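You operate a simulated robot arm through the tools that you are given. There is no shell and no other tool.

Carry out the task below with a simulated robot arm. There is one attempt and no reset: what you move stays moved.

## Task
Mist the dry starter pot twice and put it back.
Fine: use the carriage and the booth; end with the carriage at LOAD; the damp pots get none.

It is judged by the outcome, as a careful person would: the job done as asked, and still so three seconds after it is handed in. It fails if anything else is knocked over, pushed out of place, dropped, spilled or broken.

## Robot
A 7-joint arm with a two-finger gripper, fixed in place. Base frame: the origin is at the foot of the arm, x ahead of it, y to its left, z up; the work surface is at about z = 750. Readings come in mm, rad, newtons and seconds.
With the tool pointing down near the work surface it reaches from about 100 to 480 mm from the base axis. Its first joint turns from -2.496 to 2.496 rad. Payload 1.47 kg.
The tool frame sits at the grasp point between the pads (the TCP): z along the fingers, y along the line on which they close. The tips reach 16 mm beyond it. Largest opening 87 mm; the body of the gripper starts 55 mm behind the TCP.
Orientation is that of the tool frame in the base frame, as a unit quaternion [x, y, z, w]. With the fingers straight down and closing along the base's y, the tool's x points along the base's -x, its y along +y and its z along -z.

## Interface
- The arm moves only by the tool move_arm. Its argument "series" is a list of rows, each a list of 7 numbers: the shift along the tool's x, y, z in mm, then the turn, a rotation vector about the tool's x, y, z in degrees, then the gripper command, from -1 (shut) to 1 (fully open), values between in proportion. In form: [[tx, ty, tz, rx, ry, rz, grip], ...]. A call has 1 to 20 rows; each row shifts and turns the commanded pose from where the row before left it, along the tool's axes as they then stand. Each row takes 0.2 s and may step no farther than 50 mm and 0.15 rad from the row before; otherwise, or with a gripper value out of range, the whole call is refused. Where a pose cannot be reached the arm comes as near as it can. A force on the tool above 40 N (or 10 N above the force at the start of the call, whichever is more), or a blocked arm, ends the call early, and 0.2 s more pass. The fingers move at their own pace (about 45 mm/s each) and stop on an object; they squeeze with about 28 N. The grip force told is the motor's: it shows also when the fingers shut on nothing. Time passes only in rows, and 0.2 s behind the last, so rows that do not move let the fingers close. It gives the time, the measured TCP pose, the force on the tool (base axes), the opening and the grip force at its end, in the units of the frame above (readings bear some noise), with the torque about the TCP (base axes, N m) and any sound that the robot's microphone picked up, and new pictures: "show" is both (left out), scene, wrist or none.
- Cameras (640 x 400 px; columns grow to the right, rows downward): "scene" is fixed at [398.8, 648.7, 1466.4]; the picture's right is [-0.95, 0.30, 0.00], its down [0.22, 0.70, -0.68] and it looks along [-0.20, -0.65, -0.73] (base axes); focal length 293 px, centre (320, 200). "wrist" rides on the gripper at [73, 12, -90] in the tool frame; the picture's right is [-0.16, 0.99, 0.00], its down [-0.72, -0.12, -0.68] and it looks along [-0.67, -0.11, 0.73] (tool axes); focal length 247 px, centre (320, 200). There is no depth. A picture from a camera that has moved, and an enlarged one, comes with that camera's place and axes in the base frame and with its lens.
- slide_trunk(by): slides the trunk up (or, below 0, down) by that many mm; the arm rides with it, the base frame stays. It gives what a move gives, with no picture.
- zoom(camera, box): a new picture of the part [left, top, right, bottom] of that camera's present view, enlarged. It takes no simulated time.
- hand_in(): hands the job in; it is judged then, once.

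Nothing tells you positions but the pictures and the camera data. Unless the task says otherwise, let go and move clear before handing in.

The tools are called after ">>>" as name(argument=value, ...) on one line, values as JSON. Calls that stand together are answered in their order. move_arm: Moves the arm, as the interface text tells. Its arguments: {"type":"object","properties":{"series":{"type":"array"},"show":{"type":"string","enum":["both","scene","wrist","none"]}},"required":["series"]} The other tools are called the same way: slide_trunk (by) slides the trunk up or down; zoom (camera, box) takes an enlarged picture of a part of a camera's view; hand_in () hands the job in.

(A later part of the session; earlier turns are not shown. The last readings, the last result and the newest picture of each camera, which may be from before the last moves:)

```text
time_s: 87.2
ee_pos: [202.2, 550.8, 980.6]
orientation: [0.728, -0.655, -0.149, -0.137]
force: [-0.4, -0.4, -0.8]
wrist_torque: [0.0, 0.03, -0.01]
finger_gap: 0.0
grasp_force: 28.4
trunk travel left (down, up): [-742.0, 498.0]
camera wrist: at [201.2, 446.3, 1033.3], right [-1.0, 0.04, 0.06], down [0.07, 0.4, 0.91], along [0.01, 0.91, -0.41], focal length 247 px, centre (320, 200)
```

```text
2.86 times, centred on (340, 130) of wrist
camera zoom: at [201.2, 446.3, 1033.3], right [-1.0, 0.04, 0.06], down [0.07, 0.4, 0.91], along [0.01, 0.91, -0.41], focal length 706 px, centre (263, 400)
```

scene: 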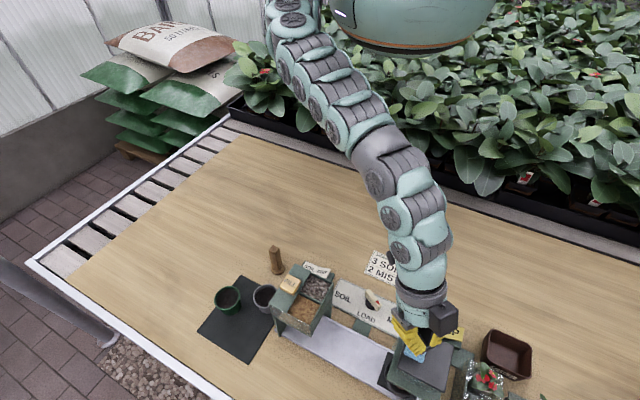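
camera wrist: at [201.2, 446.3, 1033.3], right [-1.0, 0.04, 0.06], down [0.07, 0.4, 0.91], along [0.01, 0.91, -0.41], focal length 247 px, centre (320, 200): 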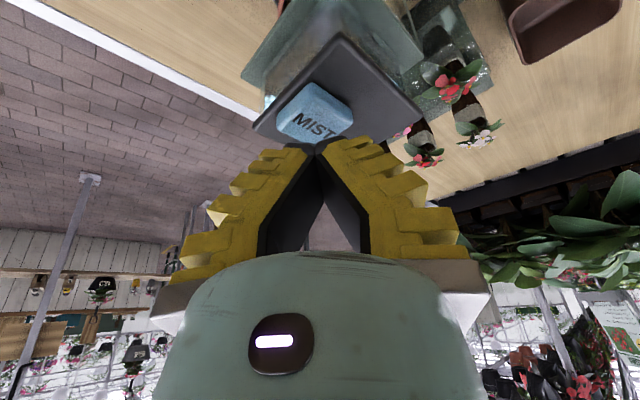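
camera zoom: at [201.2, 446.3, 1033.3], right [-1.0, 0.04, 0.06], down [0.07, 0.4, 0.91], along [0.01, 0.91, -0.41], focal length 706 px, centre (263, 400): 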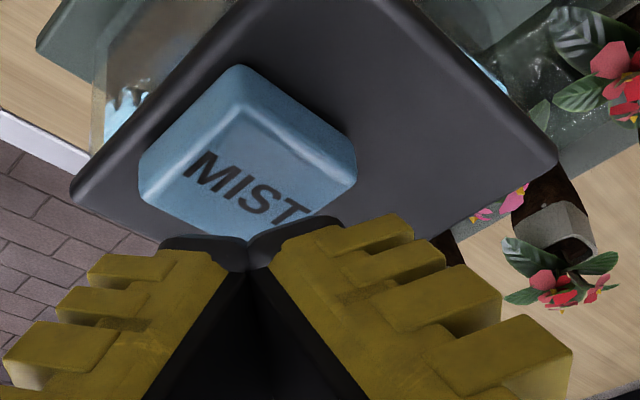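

The fingertips are over the button, which I now place at about (202, 548, 943). I'll lower straight down toward it in small steps.

>>> move_arm(series=[[1.6, 0, 3.7, 0, 0, 0, -1], [1.6, 0, 3.7, 0, 0, 0, -1], [1.6, 0, 3.7, 0, 0, 0, -1], [0, 0, 0, 0, 0, 0, -1]], show="wrist")

>>> zoom(camera="scene", box=[370, 290, 470, 390])

```text
time_s: 88.2
ee_pos: [200.4, 552.1, 968.6]
orientation: [0.729, -0.654, -0.15, -0.136]
force: [0.3, -0.3, 0.3]
wrist_torque: [0.02, -0.03, 0.03]
finger_gap: 0.0
grasp_force: 28.1
trunk travel left (down, up): [-742.0, 498.0]
camera wrist: at [200.7, 446.3, 1021.3], right [-1.0, 0.04, 0.06], down [0.07, 0.4, 0.91], along [0.01, 0.91, -0.41], focal length 247 px, centre (320, 200)
```

wrist: 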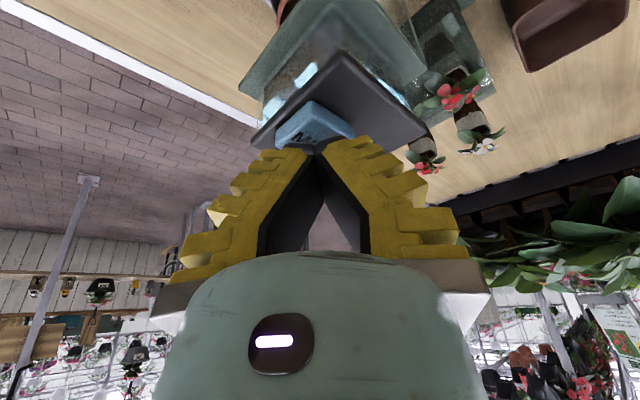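

```text
4.00 times, centred on (420, 340) of scene
camera zoom: at [398.8, 648.7, 1466.4], right [-0.95, 0.3, 0.0], down [0.22, 0.7, -0.68], along [-0.2, -0.65, -0.73], focal length 1170 px, centre (-80, -360)
```

zoom: 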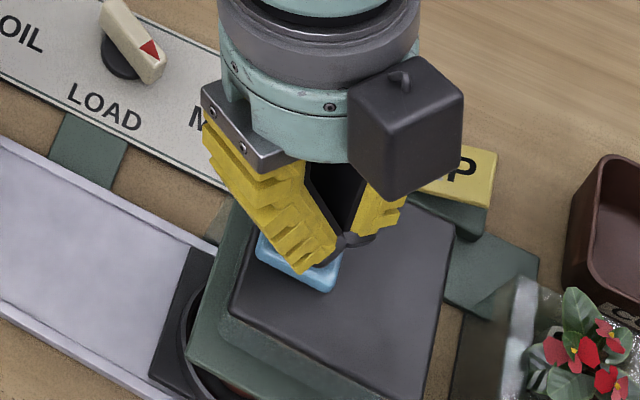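

>>> move_arm(series=[[0.8, 0, 1.8, 0, 0, 0, -1], [0.8, 0, 1.8, 0, 0, 0, -1], [0, 0, 0, 0, 0, 0, -1]], show="none")

```text
time_s: 89.0
ee_pos: [200.5, 550.3, 963.6]
orientation: [0.728, -0.654, -0.15, -0.136]
force: [-0.6, -0.3, -0.2]
wrist_torque: [0.03, 0.01, 0.0]
finger_gap: 0.0
grasp_force: 27.8
trunk travel left (down, up): [-742.0, 498.0]
```

>>> move_arm(series=[[0.8, 0, 1.8, 0, 0, 0, -1], [0.8, 0, 1.8, 0, 0, 0, -1], [0, 0, 0, 0, 0, 0, -1]], show="none")

```text
time_s: 89.8
ee_pos: [201.2, 550.3, 960.7]
orientation: [0.728, -0.655, -0.151, -0.136]
force: [-0.4, -0.4, -0.1]
wrist_torque: [0.02, 0.0, -0.01]
finger_gap: 0.1
grasp_force: 27.8
trunk travel left (down, up): [-742.0, 498.0]
```

>>> move_arm(series=[[0.8, 0, 1.8, 0, 0, 0, -1], [0.8, 0, 1.8, 0, 0, 0, -1], [0, 0, 0, 0, 0, 0, -1]], show="wrist")

>>> zoom(camera="wrist", box=[240, 60, 440, 200])

```text
time_s: 90.5
ee_pos: [201.4, 551.0, 956.9]
orientation: [0.729, -0.654, -0.151, -0.136]
force: [0.6, 0.2, 1.5]
wrist_torque: [-0.01, -0.03, 0.05]
finger_gap: 6.1
grasp_force: 28.0
trunk travel left (down, up): [-742.0, 498.0]
camera wrist: at [201.1, 446.1, 1009.5], right [-1.0, 0.04, 0.06], down [0.07, 0.4, 0.91], along [0.01, 0.91, -0.41], focal length 247 px, centre (320, 200)
```

wrist: 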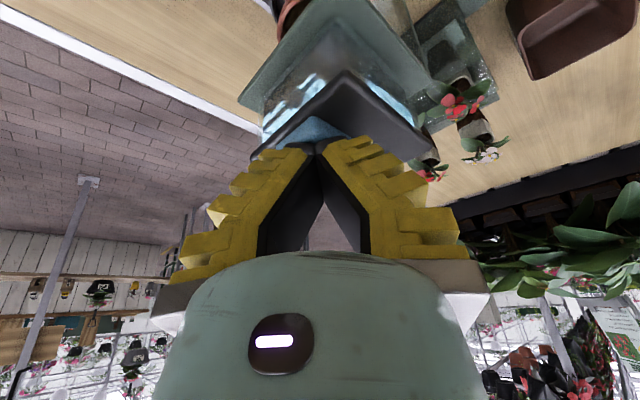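

```text
2.86 times, centred on (340, 130) of wrist
camera zoom: at [201.1, 446.1, 1009.5], right [-1.0, 0.04, 0.06], down [0.07, 0.4, 0.91], along [0.01, 0.91, -0.41], focal length 706 px, centre (263, 400)
```

zoom: 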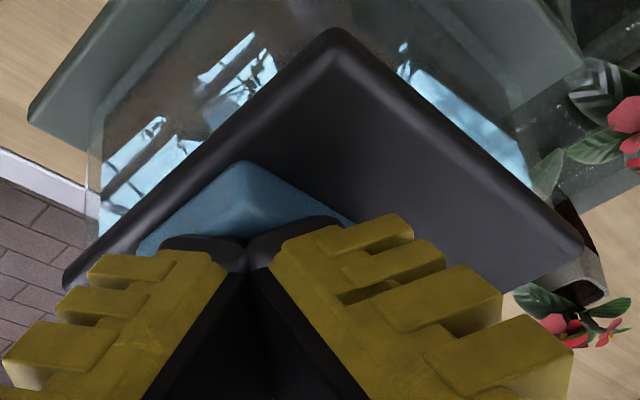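

First contact shows at about z = 957 with 1.5 N. I'll press a little further, watching force and listening for the spray.

>>> move_arm(series=[[0.8, 0, 1.8, 0, 0, 0, -1], [0, 0, 0, 0, 0, 0, -1]], show="none")

```text
time_s: 91.2
ee_pos: [201.0, 549.3, 954.7]
orientation: [0.728, -0.654, -0.151, -0.136]
force: [0.2, -0.1, 2.6]
wrist_torque: [-0.04, 0.01, 0.01]
finger_gap: 6.1
grasp_force: 28.2
trunk travel left (down, up): [-742.0, 498.0]
heard: click
```

A click: the button has registered a press. I'll hold for a moment, look for spray, then release fully.

>>> move_arm(series=[[0, 0, 0, 0, 0, 0, -1]], show="both")

>>> zoom(camera="wrist", box=[220, 0, 440, 200])

>>> zoom(camera="scene", box=[370, 310, 460, 400])

```text
time_s: 91.5
ee_pos: [201.7, 551.5, 954.3]
orientation: [0.728, -0.655, -0.15, -0.137]
force: [-0.4, -0.2, 1.9]
wrist_torque: [-0.02, -0.01, -0.01]
finger_gap: 6.2
grasp_force: 28.2
trunk travel left (down, up): [-742.0, 498.0]
camera wrist: at [201.1, 446.2, 1007.5], right [-1.0, 0.04, 0.06], down [0.07, 0.4, 0.91], along [0.01, 0.91, -0.41], focal length 247 px, centre (320, 200)
```

scene: 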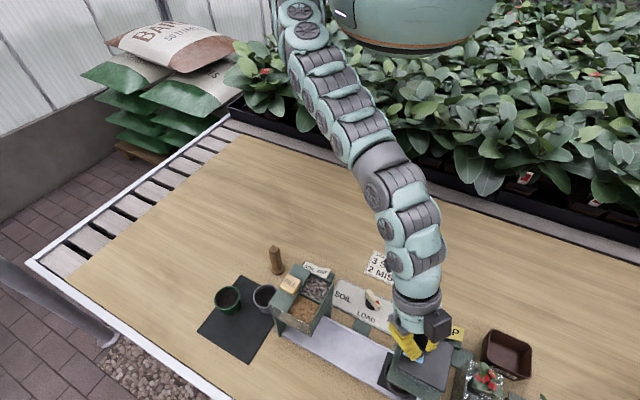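
wrist: 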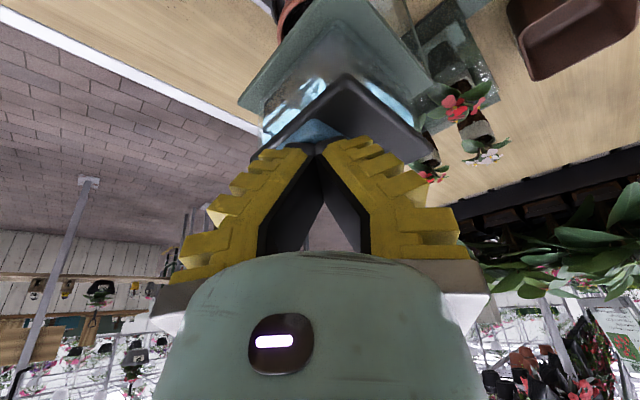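

```text
2.00 times, centred on (330, 100) of wrist
camera zoom: at [201.1, 446.2, 1007.5], right [-1.0, 0.04, 0.06], down [0.07, 0.4, 0.91], along [0.01, 0.91, -0.41], focal length 494 px, centre (300, 400)
```

zoom: 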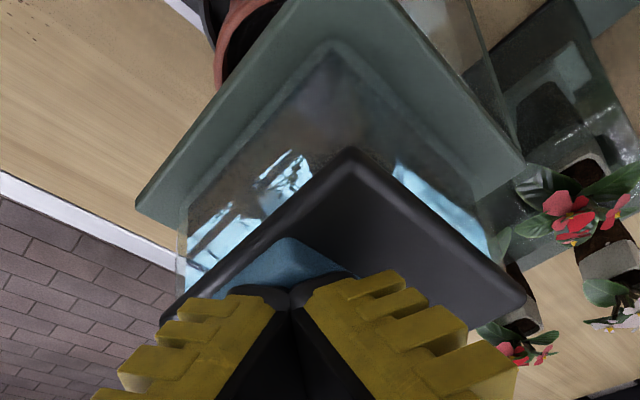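

```text
4.44 times, centred on (415, 355) of scene
camera zoom: at [398.8, 648.7, 1466.4], right [-0.95, 0.3, 0.0], down [0.22, 0.7, -0.68], along [-0.2, -0.65, -0.73], focal length 1300 px, centre (-102, -489)
```

zoom: 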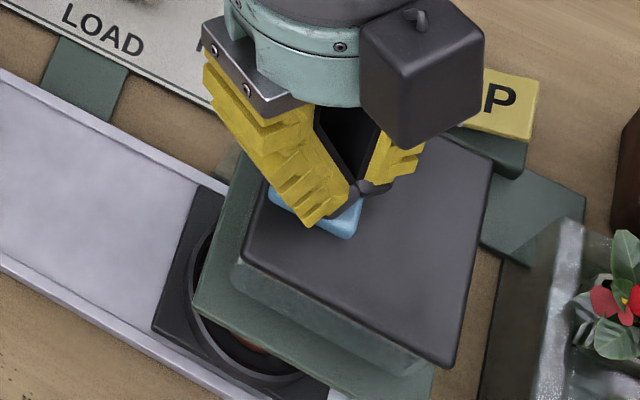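

The switch clicked but I saw no obvious spray. I'll release completely and go look at the pot's soil for any change before pressing again.

>>> move_arm(series=[[-2, 0, -4.6, 0, 0, 0, -1], [-4, 0, -9, 0, 0, 0, -1], [-4, 0, -9, 0, 0, 0, -1], [0, 0, 0, 0, 0, 0, -1]], show="wrist")

>>> zoom(camera="wrist", box=[240, 0, 400, 120])

>>> zoom(camera="scene", box=[375, 340, 445, 400])

```text
time_s: 92.5
ee_pos: [201.8, 551.4, 979.9]
orientation: [0.728, -0.655, -0.15, -0.136]
force: [-0.8, 0.4, -0.1]
wrist_torque: [0.01, -0.01, 0.0]
finger_gap: 0.0
grasp_force: 28.5
trunk travel left (down, up): [-742.0, 498.0]
camera wrist: at [201.1, 446.5, 1032.7], right [-1.0, 0.04, 0.06], down [0.07, 0.4, 0.91], along [0.01, 0.91, -0.4], focal length 247 px, centre (320, 200)
```

wrist: 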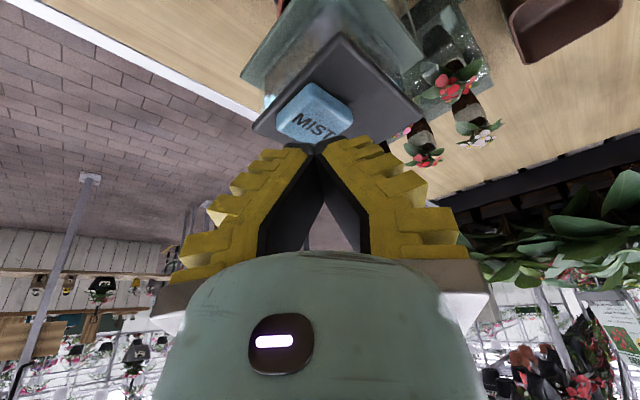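

```text
3.33 times, centred on (320, 60) of wrist
camera zoom: at [201.1, 446.5, 1032.7], right [-1.0, 0.04, 0.06], down [0.07, 0.4, 0.91], along [0.01, 0.91, -0.4], focal length 823 px, centre (320, 667)
```

zoom: 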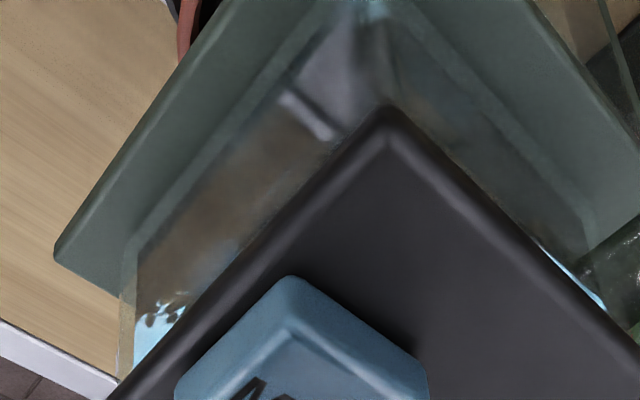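

```text
6.67 times, centred on (410, 370) of scene
camera zoom: at [398.8, 648.7, 1466.4], right [-0.95, 0.3, 0.0], down [0.22, 0.7, -0.68], along [-0.2, -0.65, -0.73], focal length 1950 px, centre (-280, -933)
```

zoom: 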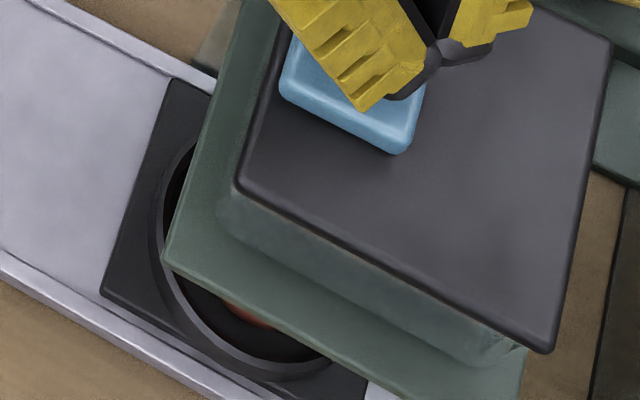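

>>> move_arm(series=[[32, -10, -15, 0, 0, 0, -1], [32, -10, -15, 0, 0, 0, -1], [32, -10, -15, 0, 0, 0, -1], [0, 0, 0, 0, 0, 0, -1]], show="wrist")

>>> zoom(camera="wrist", box=[290, 40, 420, 150])

```text
time_s: 93.5
ee_pos: [243.1, 448.1, 982.0]
orientation: [0.728, -0.655, -0.15, -0.136]
force: [-0.4, -0.7, -0.4]
wrist_torque: [-0.01, -0.02, 0.0]
finger_gap: 0.0
grasp_force: 27.7
trunk travel left (down, up): [-742.0, 498.0]
camera wrist: at [242.5, 343.3, 1034.9], right [-1.0, 0.04, 0.06], down [0.07, 0.4, 0.91], along [0.01, 0.91, -0.41], focal length 247 px, centre (320, 200)
```

wrist: 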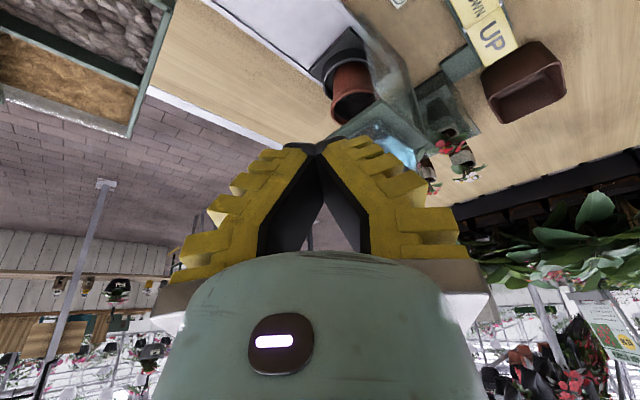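

```text
3.64 times, centred on (355, 95) of wrist
camera zoom: at [242.5, 343.3, 1034.9], right [-1.0, 0.04, 0.06], down [0.07, 0.4, 0.91], along [0.01, 0.91, -0.41], focal length 898 px, centre (193, 582)
```

zoom: 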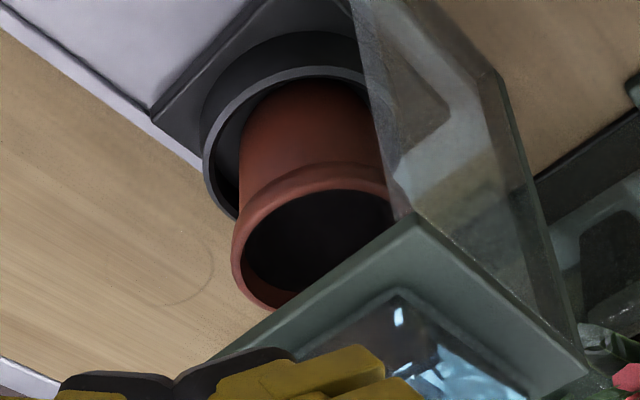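

>>> zoom(camera="wrist", box=[325, 75, 385, 130])

>>> zoom(camera="scene", box=[205, 275, 290, 330])

```text
7.27 times, centred on (355, 102) of wrist
camera zoom: at [242.5, 343.3, 1034.9], right [-1.0, 0.04, 0.06], down [0.07, 0.4, 0.91], along [0.01, 0.91, -0.41], focal length 1796 px, centre (66, 909)
```

zoom: 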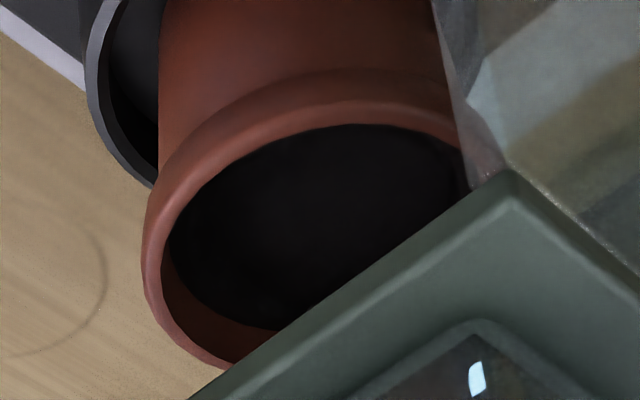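

```text
7.27 times, centred on (248, 302) of scene
camera zoom: at [398.8, 648.7, 1466.4], right [-0.95, 0.3, 0.0], down [0.22, 0.7, -0.68], along [-0.2, -0.65, -0.73], focal length 2128 px, centre (847, -546)
```

zoom: 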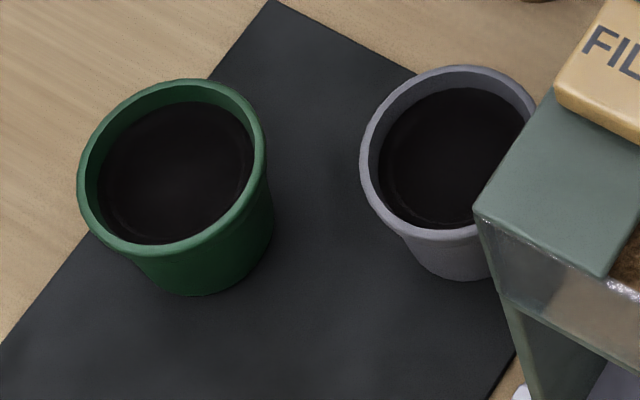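

The soil has turned from brown to nearly black, matching the damp pots, so that press delivered one mist. I'll return to the button for the second press.

>>> move_arm(series=[[-32, 10, 15, 0, 0, 0, -1], [-32, 10, 15, 0, 0, 0, -1], [-32, 10, 15, 0, 0, 0, -1], [0, 0, 0, 0, 0, 0, -1]], show="wrist")

```text
time_s: 94.5
ee_pos: [200.6, 548.7, 978.1]
orientation: [0.728, -0.656, -0.149, -0.134]
force: [-0.4, 0.0, 0.1]
wrist_torque: [0.02, -0.03, 0.02]
finger_gap: 0.1
grasp_force: 28.8
trunk travel left (down, up): [-742.0, 498.0]
heard: click
camera wrist: at [200.1, 444.6, 1031.3], right [-1.0, 0.04, 0.06], down [0.07, 0.41, 0.91], along [0.01, 0.91, -0.41], focal length 247 px, centre (320, 200)
```

wrist: 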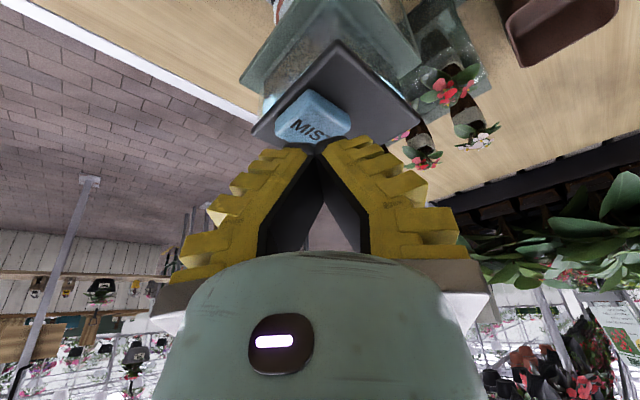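

I heard another click during that approach, before I meant to press. I'll check at once for spray and whether anything else was touched.

>>> zoom(camera="wrist", box=[220, 0, 440, 180])

>>> zoom(camera="scene", box=[330, 290, 490, 400])

>>> zoom(camera="scene", box=[200, 240, 360, 360])

```text
2.22 times, centred on (330, 90) of wrist
camera zoom: at [200.1, 444.6, 1031.3], right [-1.0, 0.04, 0.06], down [0.07, 0.41, 0.91], along [0.01, 0.91, -0.41], focal length 549 px, centre (298, 444)
```

zoom: 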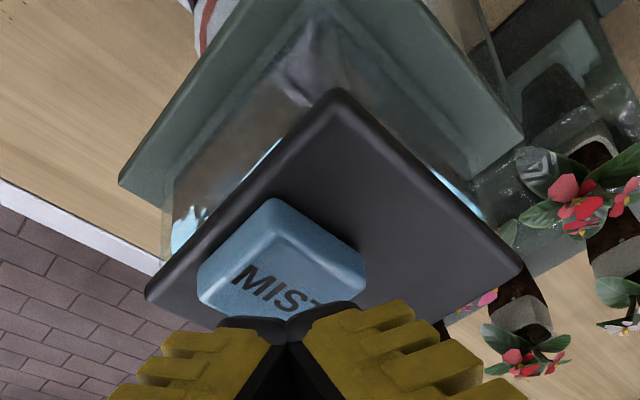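

```text
3.64 times, centred on (410, 345) of scene
camera zoom: at [398.8, 648.7, 1466.4], right [-0.95, 0.3, 0.0], down [0.22, 0.7, -0.68], along [-0.2, -0.65, -0.73], focal length 1064 px, centre (-7, -327)
```

zoom: 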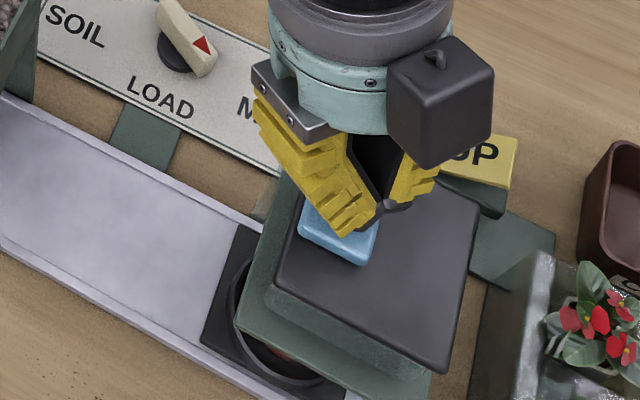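

```text
3.33 times, centred on (280, 300) of scene
camera zoom: at [398.8, 648.7, 1466.4], right [-0.95, 0.3, 0.0], down [0.22, 0.7, -0.68], along [-0.2, -0.65, -0.73], focal length 975 px, centre (453, -133)
```

zoom: 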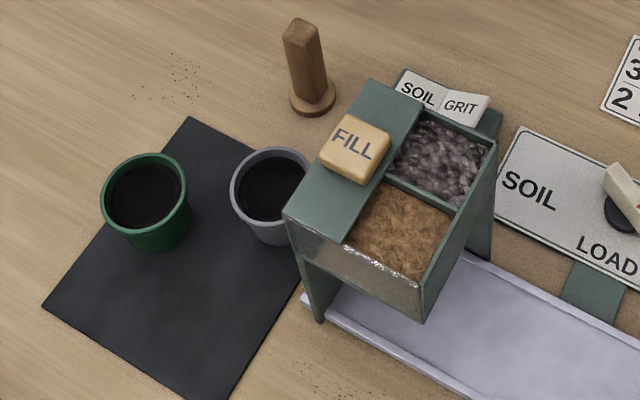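

>>> zoom(camera="wrist", box=[260, 0, 330, 50])

>>> zoom(camera="scene", box=[375, 345, 445, 400])

```text
8.00 times, centred on (295, 25) of wrist
camera zoom: at [200.1, 444.6, 1031.3], right [-1.0, 0.04, 0.06], down [0.07, 0.41, 0.91], along [0.01, 0.91, -0.41], focal length 1976 px, centre (520, 1600)
```

zoom: 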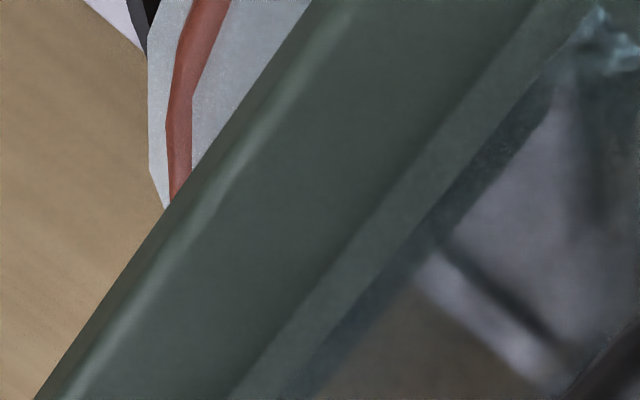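

```text
7.27 times, centred on (410, 372) of scene
camera zoom: at [398.8, 648.7, 1466.4], right [-0.95, 0.3, 0.0], down [0.22, 0.7, -0.68], along [-0.2, -0.65, -0.73], focal length 2128 px, centre (-334, -1054)
```

zoom: 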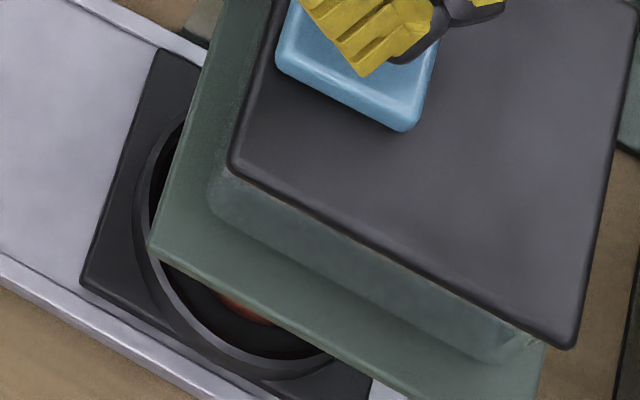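

A white spray cone now shows around the pot rim; it wasn't there at 93.5 s. So the fingertips dipped onto the button in transit and triggered the second mist. I won't press again; I'll rise slowly straight up and confirm the spray ends.

>>> move_arm(series=[[-4, 0, -9, 0, 0, 0, -1], [-4, 0, -9, 0, 0, 0, -1], [0, 0, 0, 0, 0, 0, -1]], show="wrist")

>>> zoom(camera="wrist", box=[220, 0, 440, 180])

```text
time_s: 95.3
ee_pos: [202.0, 550.7, 1000.2]
orientation: [0.728, -0.654, -0.152, -0.136]
force: [0.4, 0.6, 0.3]
wrist_torque: [0.02, 0.02, -0.04]
finger_gap: 0.1
grasp_force: 29.2
trunk travel left (down, up): [-742.0, 498.0]
camera wrist: at [201.7, 446.2, 1052.3], right [-1.0, 0.04, 0.06], down [0.07, 0.4, 0.91], along [0.01, 0.91, -0.4], focal length 247 px, centre (320, 200)
```

wrist: 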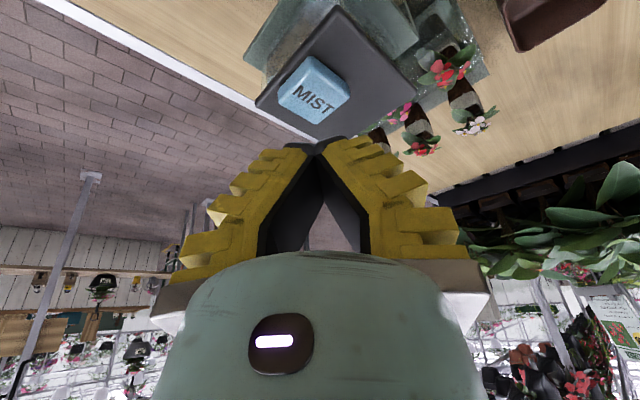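

```text
2.22 times, centred on (330, 90) of wrist
camera zoom: at [201.7, 446.2, 1052.3], right [-1.0, 0.04, 0.06], down [0.07, 0.4, 0.91], along [0.01, 0.91, -0.4], focal length 549 px, centre (298, 444)
```

zoom: 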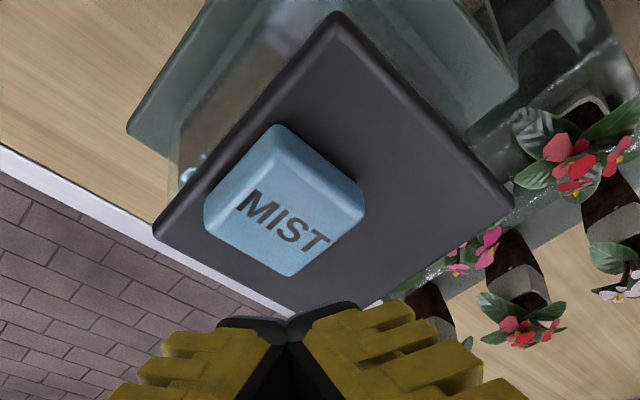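

>>> move_arm(series=[[16, -5, -8, 0, 0, 0, -1], [16, -5, -8, 0, 0, 0, -1], [16, -5, -8, 0, 0, 0, -1], [16, -5, -7, 0, 0, 0, -1], [16, -5, -7, 0, 0, 0, -1], [16, -5, -7, 0, 0, 0, -1], [0, 0, 0, 0, 0, 0, -1]], show="wrist")

>>> zoom(camera="wrist", box=[310, 40, 420, 140])

```text
time_s: 97.0
ee_pos: [217.7, 507.8, 1001.2]
orientation: [0.728, -0.655, -0.15, -0.136]
force: [-0.4, 1.0, -0.8]
wrist_torque: [0.0, -0.01, 0.0]
finger_gap: 0.0
grasp_force: 27.8
out of reach, approached as far as the arm can: row 3, 4, 5, 6
trunk travel left (down, up): [-742.0, 498.0]
camera wrist: at [218.2, 403.4, 1054.7], right [-1.0, 0.04, 0.06], down [0.07, 0.4, 0.91], along [0.01, 0.91, -0.41], focal length 247 px, centre (320, 200)
```

wrist: 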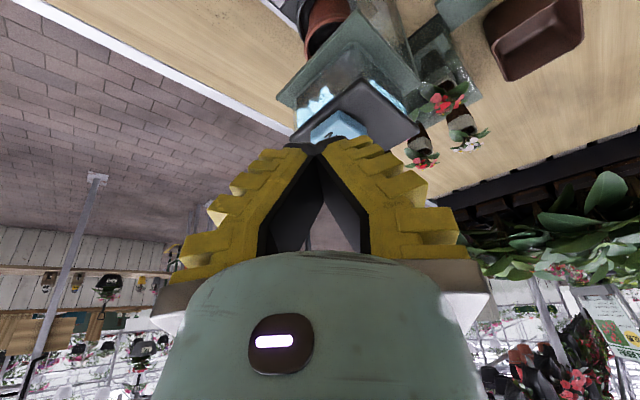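

```text
4.00 times, centred on (365, 90) of wrist
camera zoom: at [218.2, 403.4, 1054.7], right [-1.0, 0.04, 0.06], down [0.07, 0.4, 0.91], along [0.01, 0.91, -0.41], focal length 988 px, centre (140, 640)
```

zoom: 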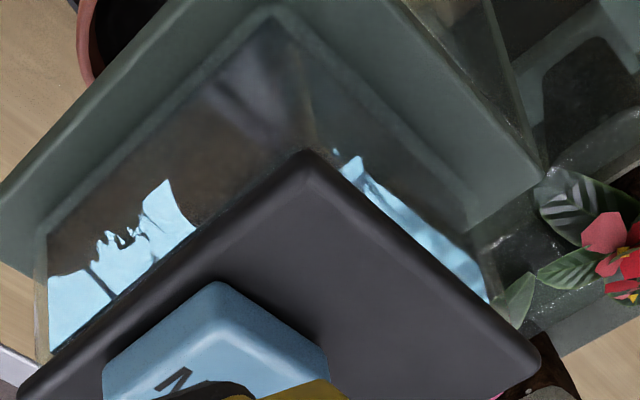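

The spray was brief and has ended, so the pot has had two mists. Next is returning the carriage, so I'll untilt and move slowly back to the dial.

>>> move_arm(series=[[16, 2, -4, 0, 7, 0, -1], [17, 2, -2, 0, 7, 0, -1], [17, 2, 0, 0, 7, 0, -1], [17, 2, 5, 0, 2.4, 0, -1], [17, 6, 8, 0, 0, 0, -1], [14, 8, 8, 0, 0, 0, -1], [10, 8, 8, 0, 0, 0, -1], [0, 0, 0, 0, 0, 0, -1]])

```text
time_s: 98.8
ee_pos: [199.2, 397.7, 963.8]
orientation: [0.743, -0.669, 0.0, -0.002]
force: [-0.2, 0.5, 0.7]
wrist_torque: [0.01, -0.04, -0.01]
finger_gap: 0.0
grasp_force: 28.0
trunk travel left (down, up): [-742.0, 498.0]
camera wrist: at [196.3, 322.6, 1052.4], right [-1.0, 0.05, 0.0], down [0.04, 0.73, 0.68], along [0.04, 0.68, -0.73], focal length 247 px, centre (320, 200)
```

scene: 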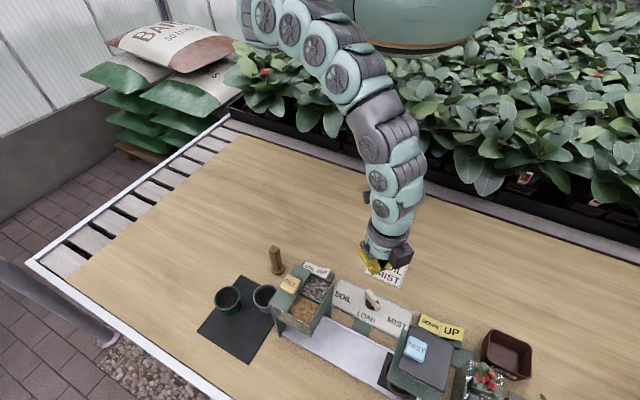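
wrist: 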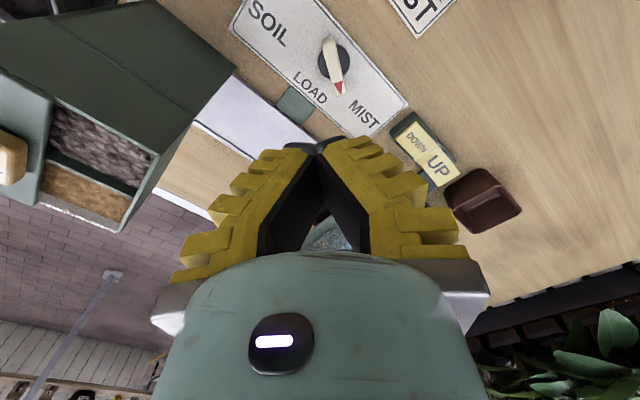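

>>> move_arm(series=[[-0.9, 7.8, 0, 0, 0, -4, 0], [-0.9, 7.8, 0, 0, 0, -4, 0], [0, 0, 0, 0, 0, 0, 0]], show="none")

>>> slide_trunk(by=-110)

>>> move_arm(series=[[0, 0, 0, 0, 0, 0, 0]])

>>> zoom(camera="wrist", box=[200, 0, 440, 200])

```text
time_s: 99.5
ee_pos: [184.7, 397.5, 964.4]
orientation: [0.788, -0.615, 0.001, -0.002]
force: [-0.3, 1.1, -0.1]
wrist_torque: [0.03, -0.01, 0.0]
finger_gap: 49.2
grasp_force: 4.2
trunk travel left (down, up): [-742.0, 498.0]
```

```text
time_s: 101.0
ee_pos: [184.2, 397.5, 853.1]
orientation: [0.789, -0.615, 0.0, -0.001]
force: [-0.1, -0.8, -0.1]
wrist_torque: [0.02, 0.0, 0.01]
finger_gap: 48.9
grasp_force: 4.0
trunk travel left (down, up): [-632.0, 608.0]
```

```text
time_s: 101.4
ee_pos: [185.3, 397.1, 852.2]
orientation: [0.789, -0.615, 0.0, -0.001]
force: [0.2, 0.1, 0.2]
wrist_torque: [0.0, -0.01, -0.03]
finger_gap: 49.0
grasp_force: 4.0
trunk travel left (down, up): [-632.0, 608.0]
camera wrist: at [191.2, 322.5, 942.3], right [-1.0, -0.09, 0.0], down [-0.07, 0.73, 0.68], along [-0.06, 0.68, -0.73], focal length 247 px, centre (320, 200)
```

scene: 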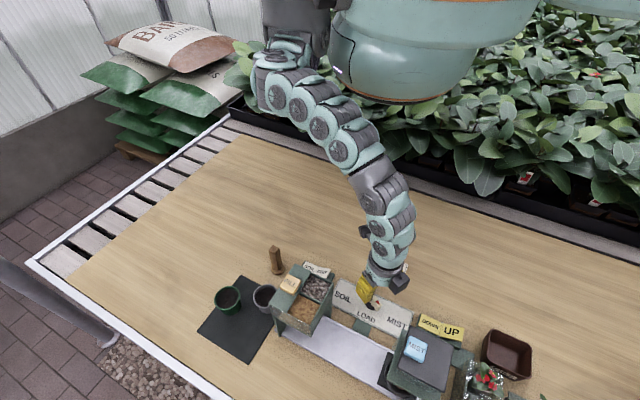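
wrist: 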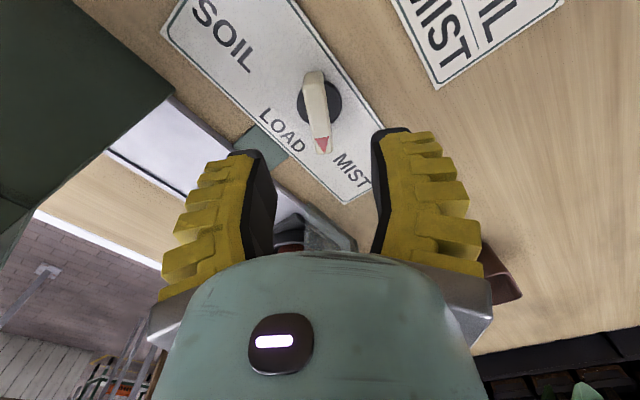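

```text
2.00 times, centred on (320, 100) of wrist
camera zoom: at [191.2, 322.5, 942.3], right [-1.0, -0.09, 0.0], down [-0.07, 0.73, 0.68], along [-0.06, 0.68, -0.73], focal length 494 px, centre (320, 400)
```

zoom: 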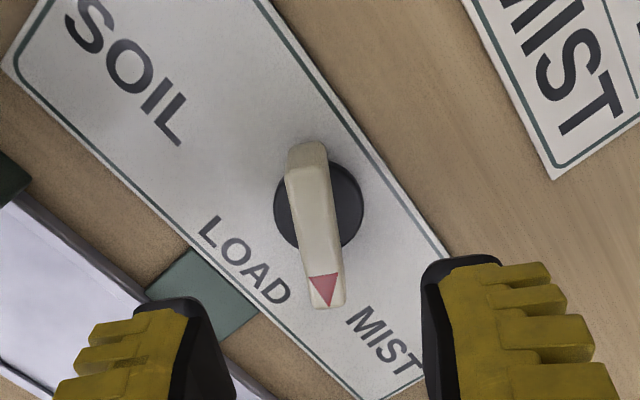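

>>> move_arm(series=[[3, 0, 18, 0, 0, 0, 0], [0, 0, 18, 0, 0, 0, 0], [0, 0, 18, 0, 0, 0, 0], [0, 0, 0, 0, 0, 0, 0], [0, 0, 0, 0, 0, 0, -0.4], [0, 0, 0, 0, 0, 0, -1], [0, 0, 0, 0, 0, 0, -1], [0, 0, 0, 0, 0, 0, -1]], show="wrist")

```text
time_s: 103.2
ee_pos: [185.7, 394.8, 800.3]
orientation: [0.788, -0.615, 0.001, -0.002]
force: [-0.9, -7.4, 21.3]
wrist_torque: [0.08, 0.06, 0.06]
finger_gap: 6.1
grasp_force: 30.4
trunk travel left (down, up): [-632.0, 608.0]
camera wrist: at [192.6, 319.8, 889.5], right [-1.0, -0.09, 0.0], down [-0.07, 0.73, 0.68], along [-0.06, 0.68, -0.73], focal length 247 px, centre (320, 200)
```

wrist: 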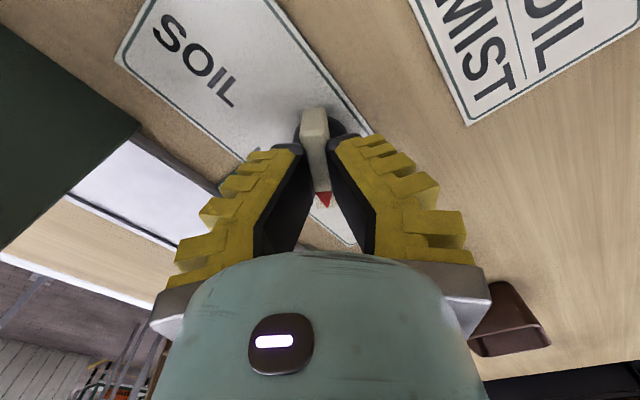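

>>> move_arm(series=[[0, 0, -2, 0, 0, 0, -1], [0, 0, 0, 0, 0, 5, -1], [0, 0, 0, 0, 0, 5, -1], [0, 0, 0, 0, 0, 5, -1], [0, 0, 0, 0, 0, 5, -1], [0, 0, 0, 0, 0, 0, -1]])

>>> zoom(camera="scene", box=[320, 280, 480, 400])

```text
time_s: 104.6
ee_pos: [185.3, 394.7, 800.6]
orientation: [-0.67, 0.743, -0.001, 0.001]
force: [-3.8, -6.2, 20.6]
wrist_torque: [-0.07, 0.06, 0.03]
finger_gap: 5.9
grasp_force: 29.9
trunk travel left (down, up): [-632.0, 608.0]
camera wrist: at [166.3, 322.0, 890.4], right [-0.97, 0.26, 0.0], down [0.19, 0.71, 0.68], along [0.18, 0.66, -0.73], focal length 247 px, centre (320, 200)
```

scene: 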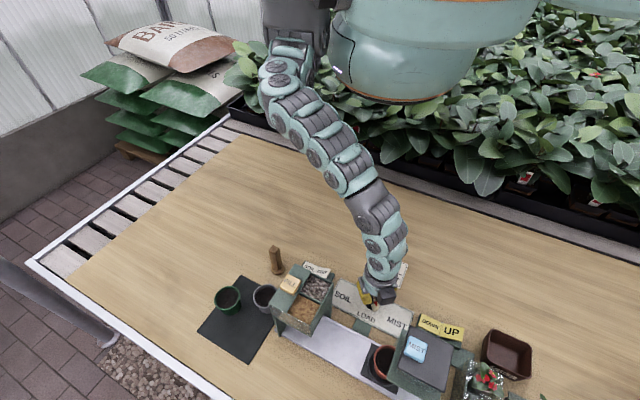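
wrist: 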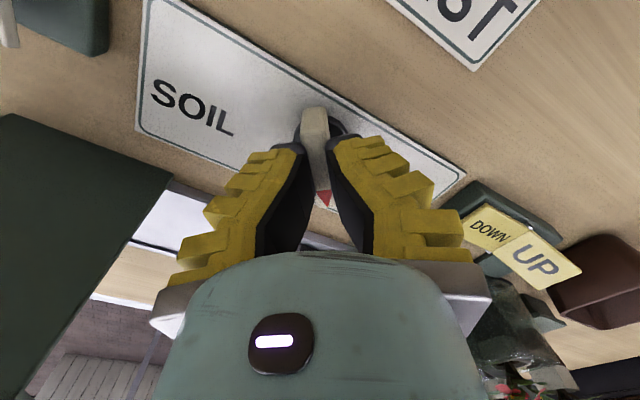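

```text
3.33 times, centred on (400, 340) of scene
camera zoom: at [398.8, 648.7, 1466.4], right [-0.95, 0.3, 0.0], down [0.22, 0.7, -0.68], along [-0.2, -0.65, -0.73], focal length 975 px, centre (53, -267)
```

zoom: 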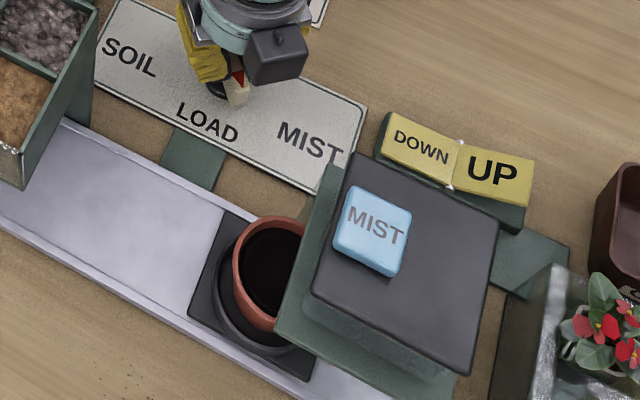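

The pot is coming back and its soil is clearly dark now. I'll keep turning toward LOAD.

>>> move_arm(series=[[0, 0, -1.5, 0, 0, 5, -1], [0, 0, 0, 0, 0, 5, -1], [0, 0, 0, 0, 0, 5, -1], [0, 0, 0, 0, 0, 5, -1], [0, 0, 0, 0, 0, 5, -1], [0, 0, 0, 0, 0, 0, -1]])

>>> zoom(camera="scene", box=[320, 280, 480, 400])

```text
time_s: 106.0
ee_pos: [185.7, 396.6, 803.8]
orientation: [-0.492, 0.871, 0.001, 0.001]
force: [-5.2, 2.2, 18.1]
wrist_torque: [-0.04, 0.13, -0.05]
finger_gap: 5.9
grasp_force: 28.8
trunk travel left (down, up): [-632.0, 608.0]
camera wrist: at [137.7, 338.7, 892.6], right [-0.76, 0.64, 0.0], down [0.47, 0.56, 0.68], along [0.44, 0.52, -0.73], focal length 247 px, centre (320, 200)
```

scene: 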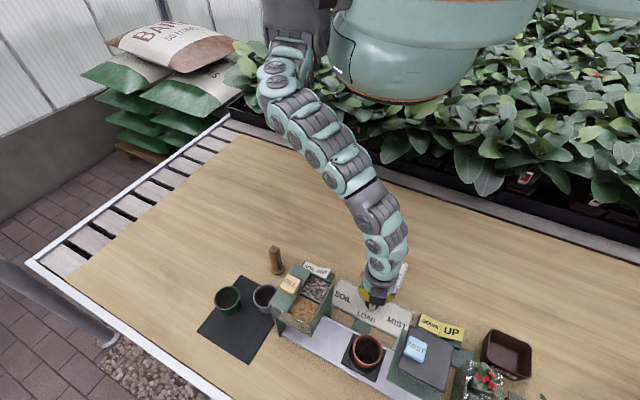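
wrist: 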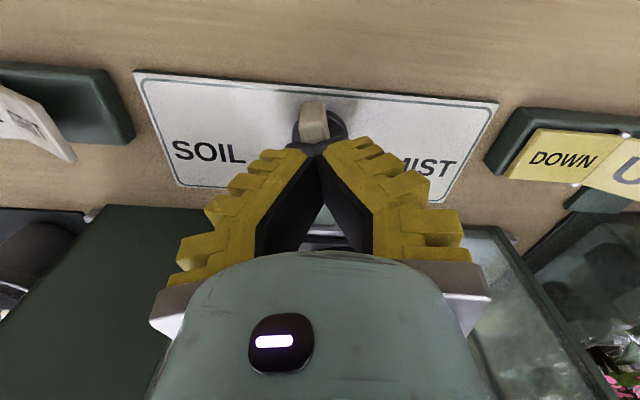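

```text
3.33 times, centred on (400, 340) of scene
camera zoom: at [398.8, 648.7, 1466.4], right [-0.95, 0.3, 0.0], down [0.22, 0.7, -0.68], along [-0.2, -0.65, -0.73], focal length 975 px, centre (53, -267)
```

zoom: 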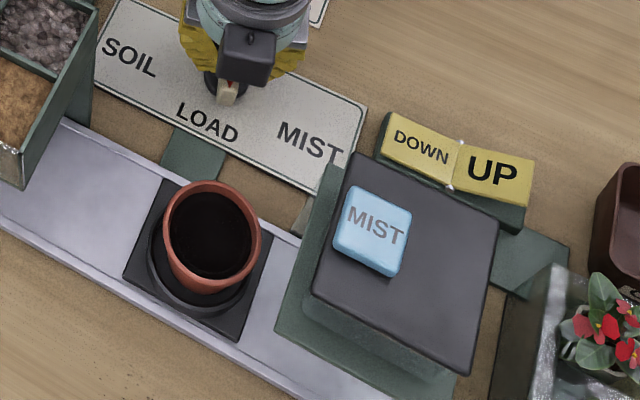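

The fingers slid up off the lever, with the carriage now partway back. I'll lift, look at the lever's angle, and re-grip lower.

>>> move_arm(series=[[0, 0, -20, 0, 0, 0, -1], [0, 0, -25, 0, 0, 0, 0], [0, 0, 0, 0, 0, 0, 0], [0, 0, 0, 0, 0, 0, 0]], show="wrist")

>>> zoom(camera="wrist", box=[200, 0, 440, 200])

```text
time_s: 107.0
ee_pos: [185.0, 393.6, 848.4]
orientation: [-0.493, 0.87, 0.0, 0.002]
force: [0.4, -0.8, -0.7]
wrist_torque: [-0.02, 0.01, 0.0]
finger_gap: 49.0
grasp_force: 3.6
trunk travel left (down, up): [-632.0, 608.0]
camera wrist: at [138.0, 336.3, 937.0], right [-0.77, 0.64, 0.0], down [0.47, 0.56, 0.68], along [0.44, 0.52, -0.73], focal length 247 px, centre (320, 200)
```

wrist: 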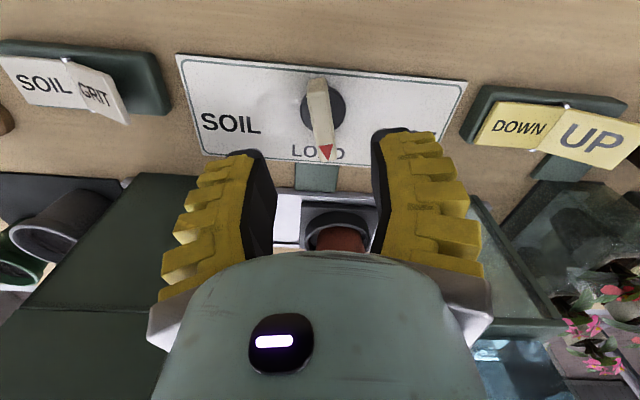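

```text
2.00 times, centred on (320, 100) of wrist
camera zoom: at [138.0, 336.3, 937.0], right [-0.77, 0.64, 0.0], down [0.47, 0.56, 0.68], along [0.44, 0.52, -0.73], focal length 494 px, centre (320, 400)
```

zoom: 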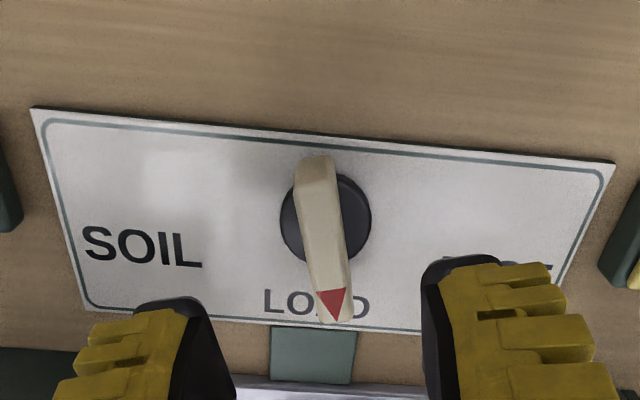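

>>> move_arm(series=[[1, 1, 18, 0, 0, -1.5, 0], [0, 0, 18, 0, 0, 0, 0], [0, 0, 17.5, 0, 0, 0, 0], [0, 0, 0, 0, 0, 0, 0], [0, 0, 0, 0, 0, 0, -0.4], [0, 0, 0, 0, 0, 0, -1], [0, 0, 0, 0, 0, 0, -1], [0, 0, 0, 0, 0, 0, -1]], show="wrist")

```text
time_s: 108.8
ee_pos: [183.9, 394.9, 794.2]
orientation: [-0.505, 0.863, -0.001, 0.001]
force: [-2.4, -3.9, 12.7]
wrist_torque: [0.0, 0.0, -0.06]
finger_gap: 9.5
grasp_force: 30.6
trunk travel left (down, up): [-632.0, 608.0]
camera wrist: at [137.8, 334.8, 883.9], right [-0.78, 0.62, 0.0], down [0.45, 0.57, 0.68], along [0.42, 0.53, -0.73], focal length 247 px, centre (320, 200)
```

wrist: 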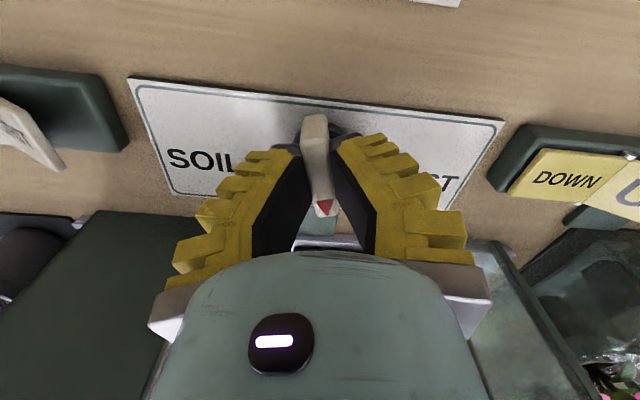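

The grip is good again, like the first time. I'll turn the last 16° back to LOAD.

>>> move_arm(series=[[0, 0, -2.5, 0, 0, 0, -1], [0, 0, 0, 0, 0, 4, -1], [0, 0, 0, 0, 0, 4, -1], [0, 0, 0, 0, 0, 4, -1], [0, 0, 0, 0, 0, 4, -1], [0, 0, 0, 0, 0, 0, -1]])

>>> zoom(camera="scene", box=[180, 220, 360, 380])

>>> zoom(camera="scene", box=[320, 240, 540, 400])

```text
time_s: 110.2
ee_pos: [182.3, 394.6, 797.3]
orientation: [-0.379, 0.925, 0.001, 0.001]
force: [-4.9, 2.3, 1.9]
wrist_torque: [0.09, -0.08, 0.01]
finger_gap: 5.9
grasp_force: 29.9
trunk travel left (down, up): [-632.0, 608.0]
camera wrist: at [122.9, 350.3, 885.7], right [-0.58, 0.81, 0.0], down [0.6, 0.42, 0.68], along [0.55, 0.4, -0.73], focal length 247 px, centre (320, 200)
```

scene: 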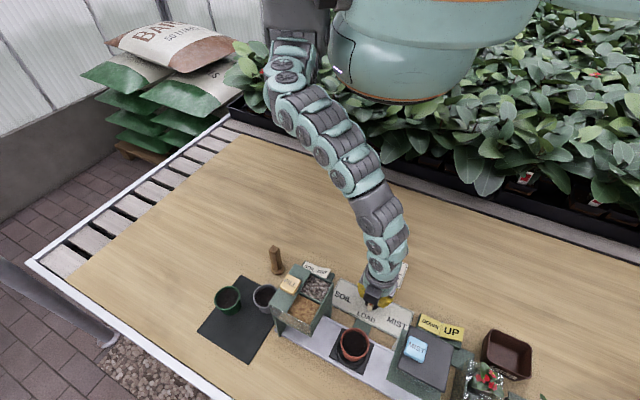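
wrist: 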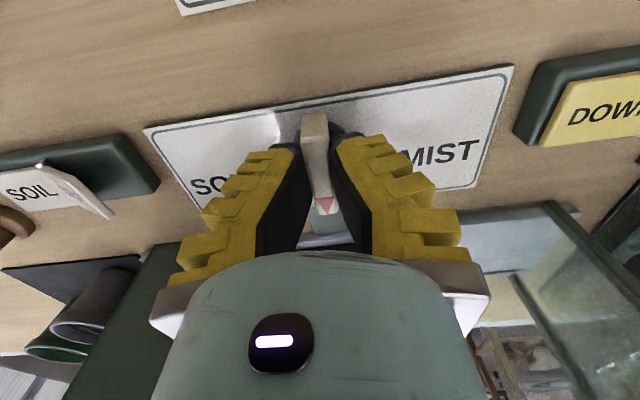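

```text
2.50 times, centred on (270, 300) of scene
camera zoom: at [398.8, 648.7, 1466.4], right [-0.95, 0.3, 0.0], down [0.22, 0.7, -0.68], along [-0.2, -0.65, -0.73], focal length 731 px, centre (445, -50)
```

zoom: 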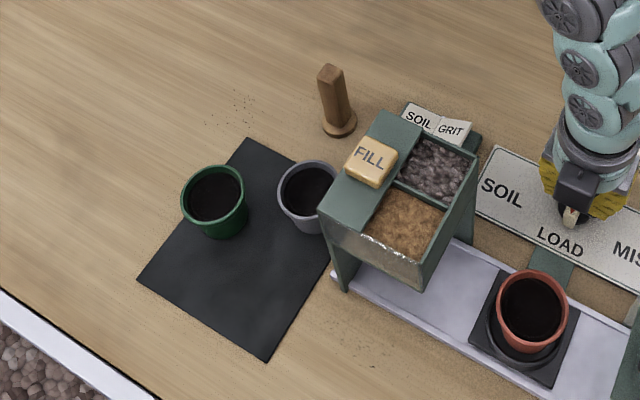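

```text
2.50 times, centred on (430, 320) of scene
camera zoom: at [398.8, 648.7, 1466.4], right [-0.95, 0.3, 0.0], down [0.22, 0.7, -0.68], along [-0.2, -0.65, -0.73], focal length 731 px, centre (45, -100)
```

zoom: 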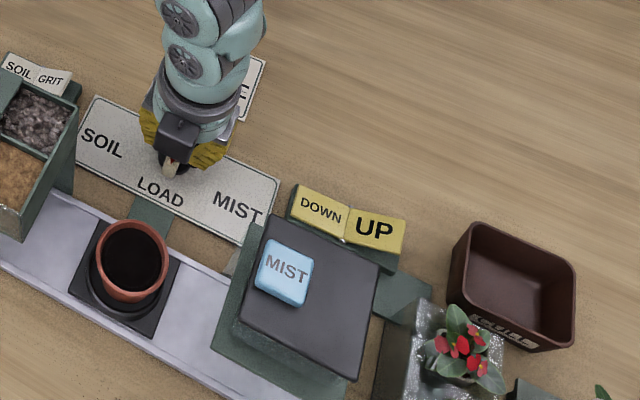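

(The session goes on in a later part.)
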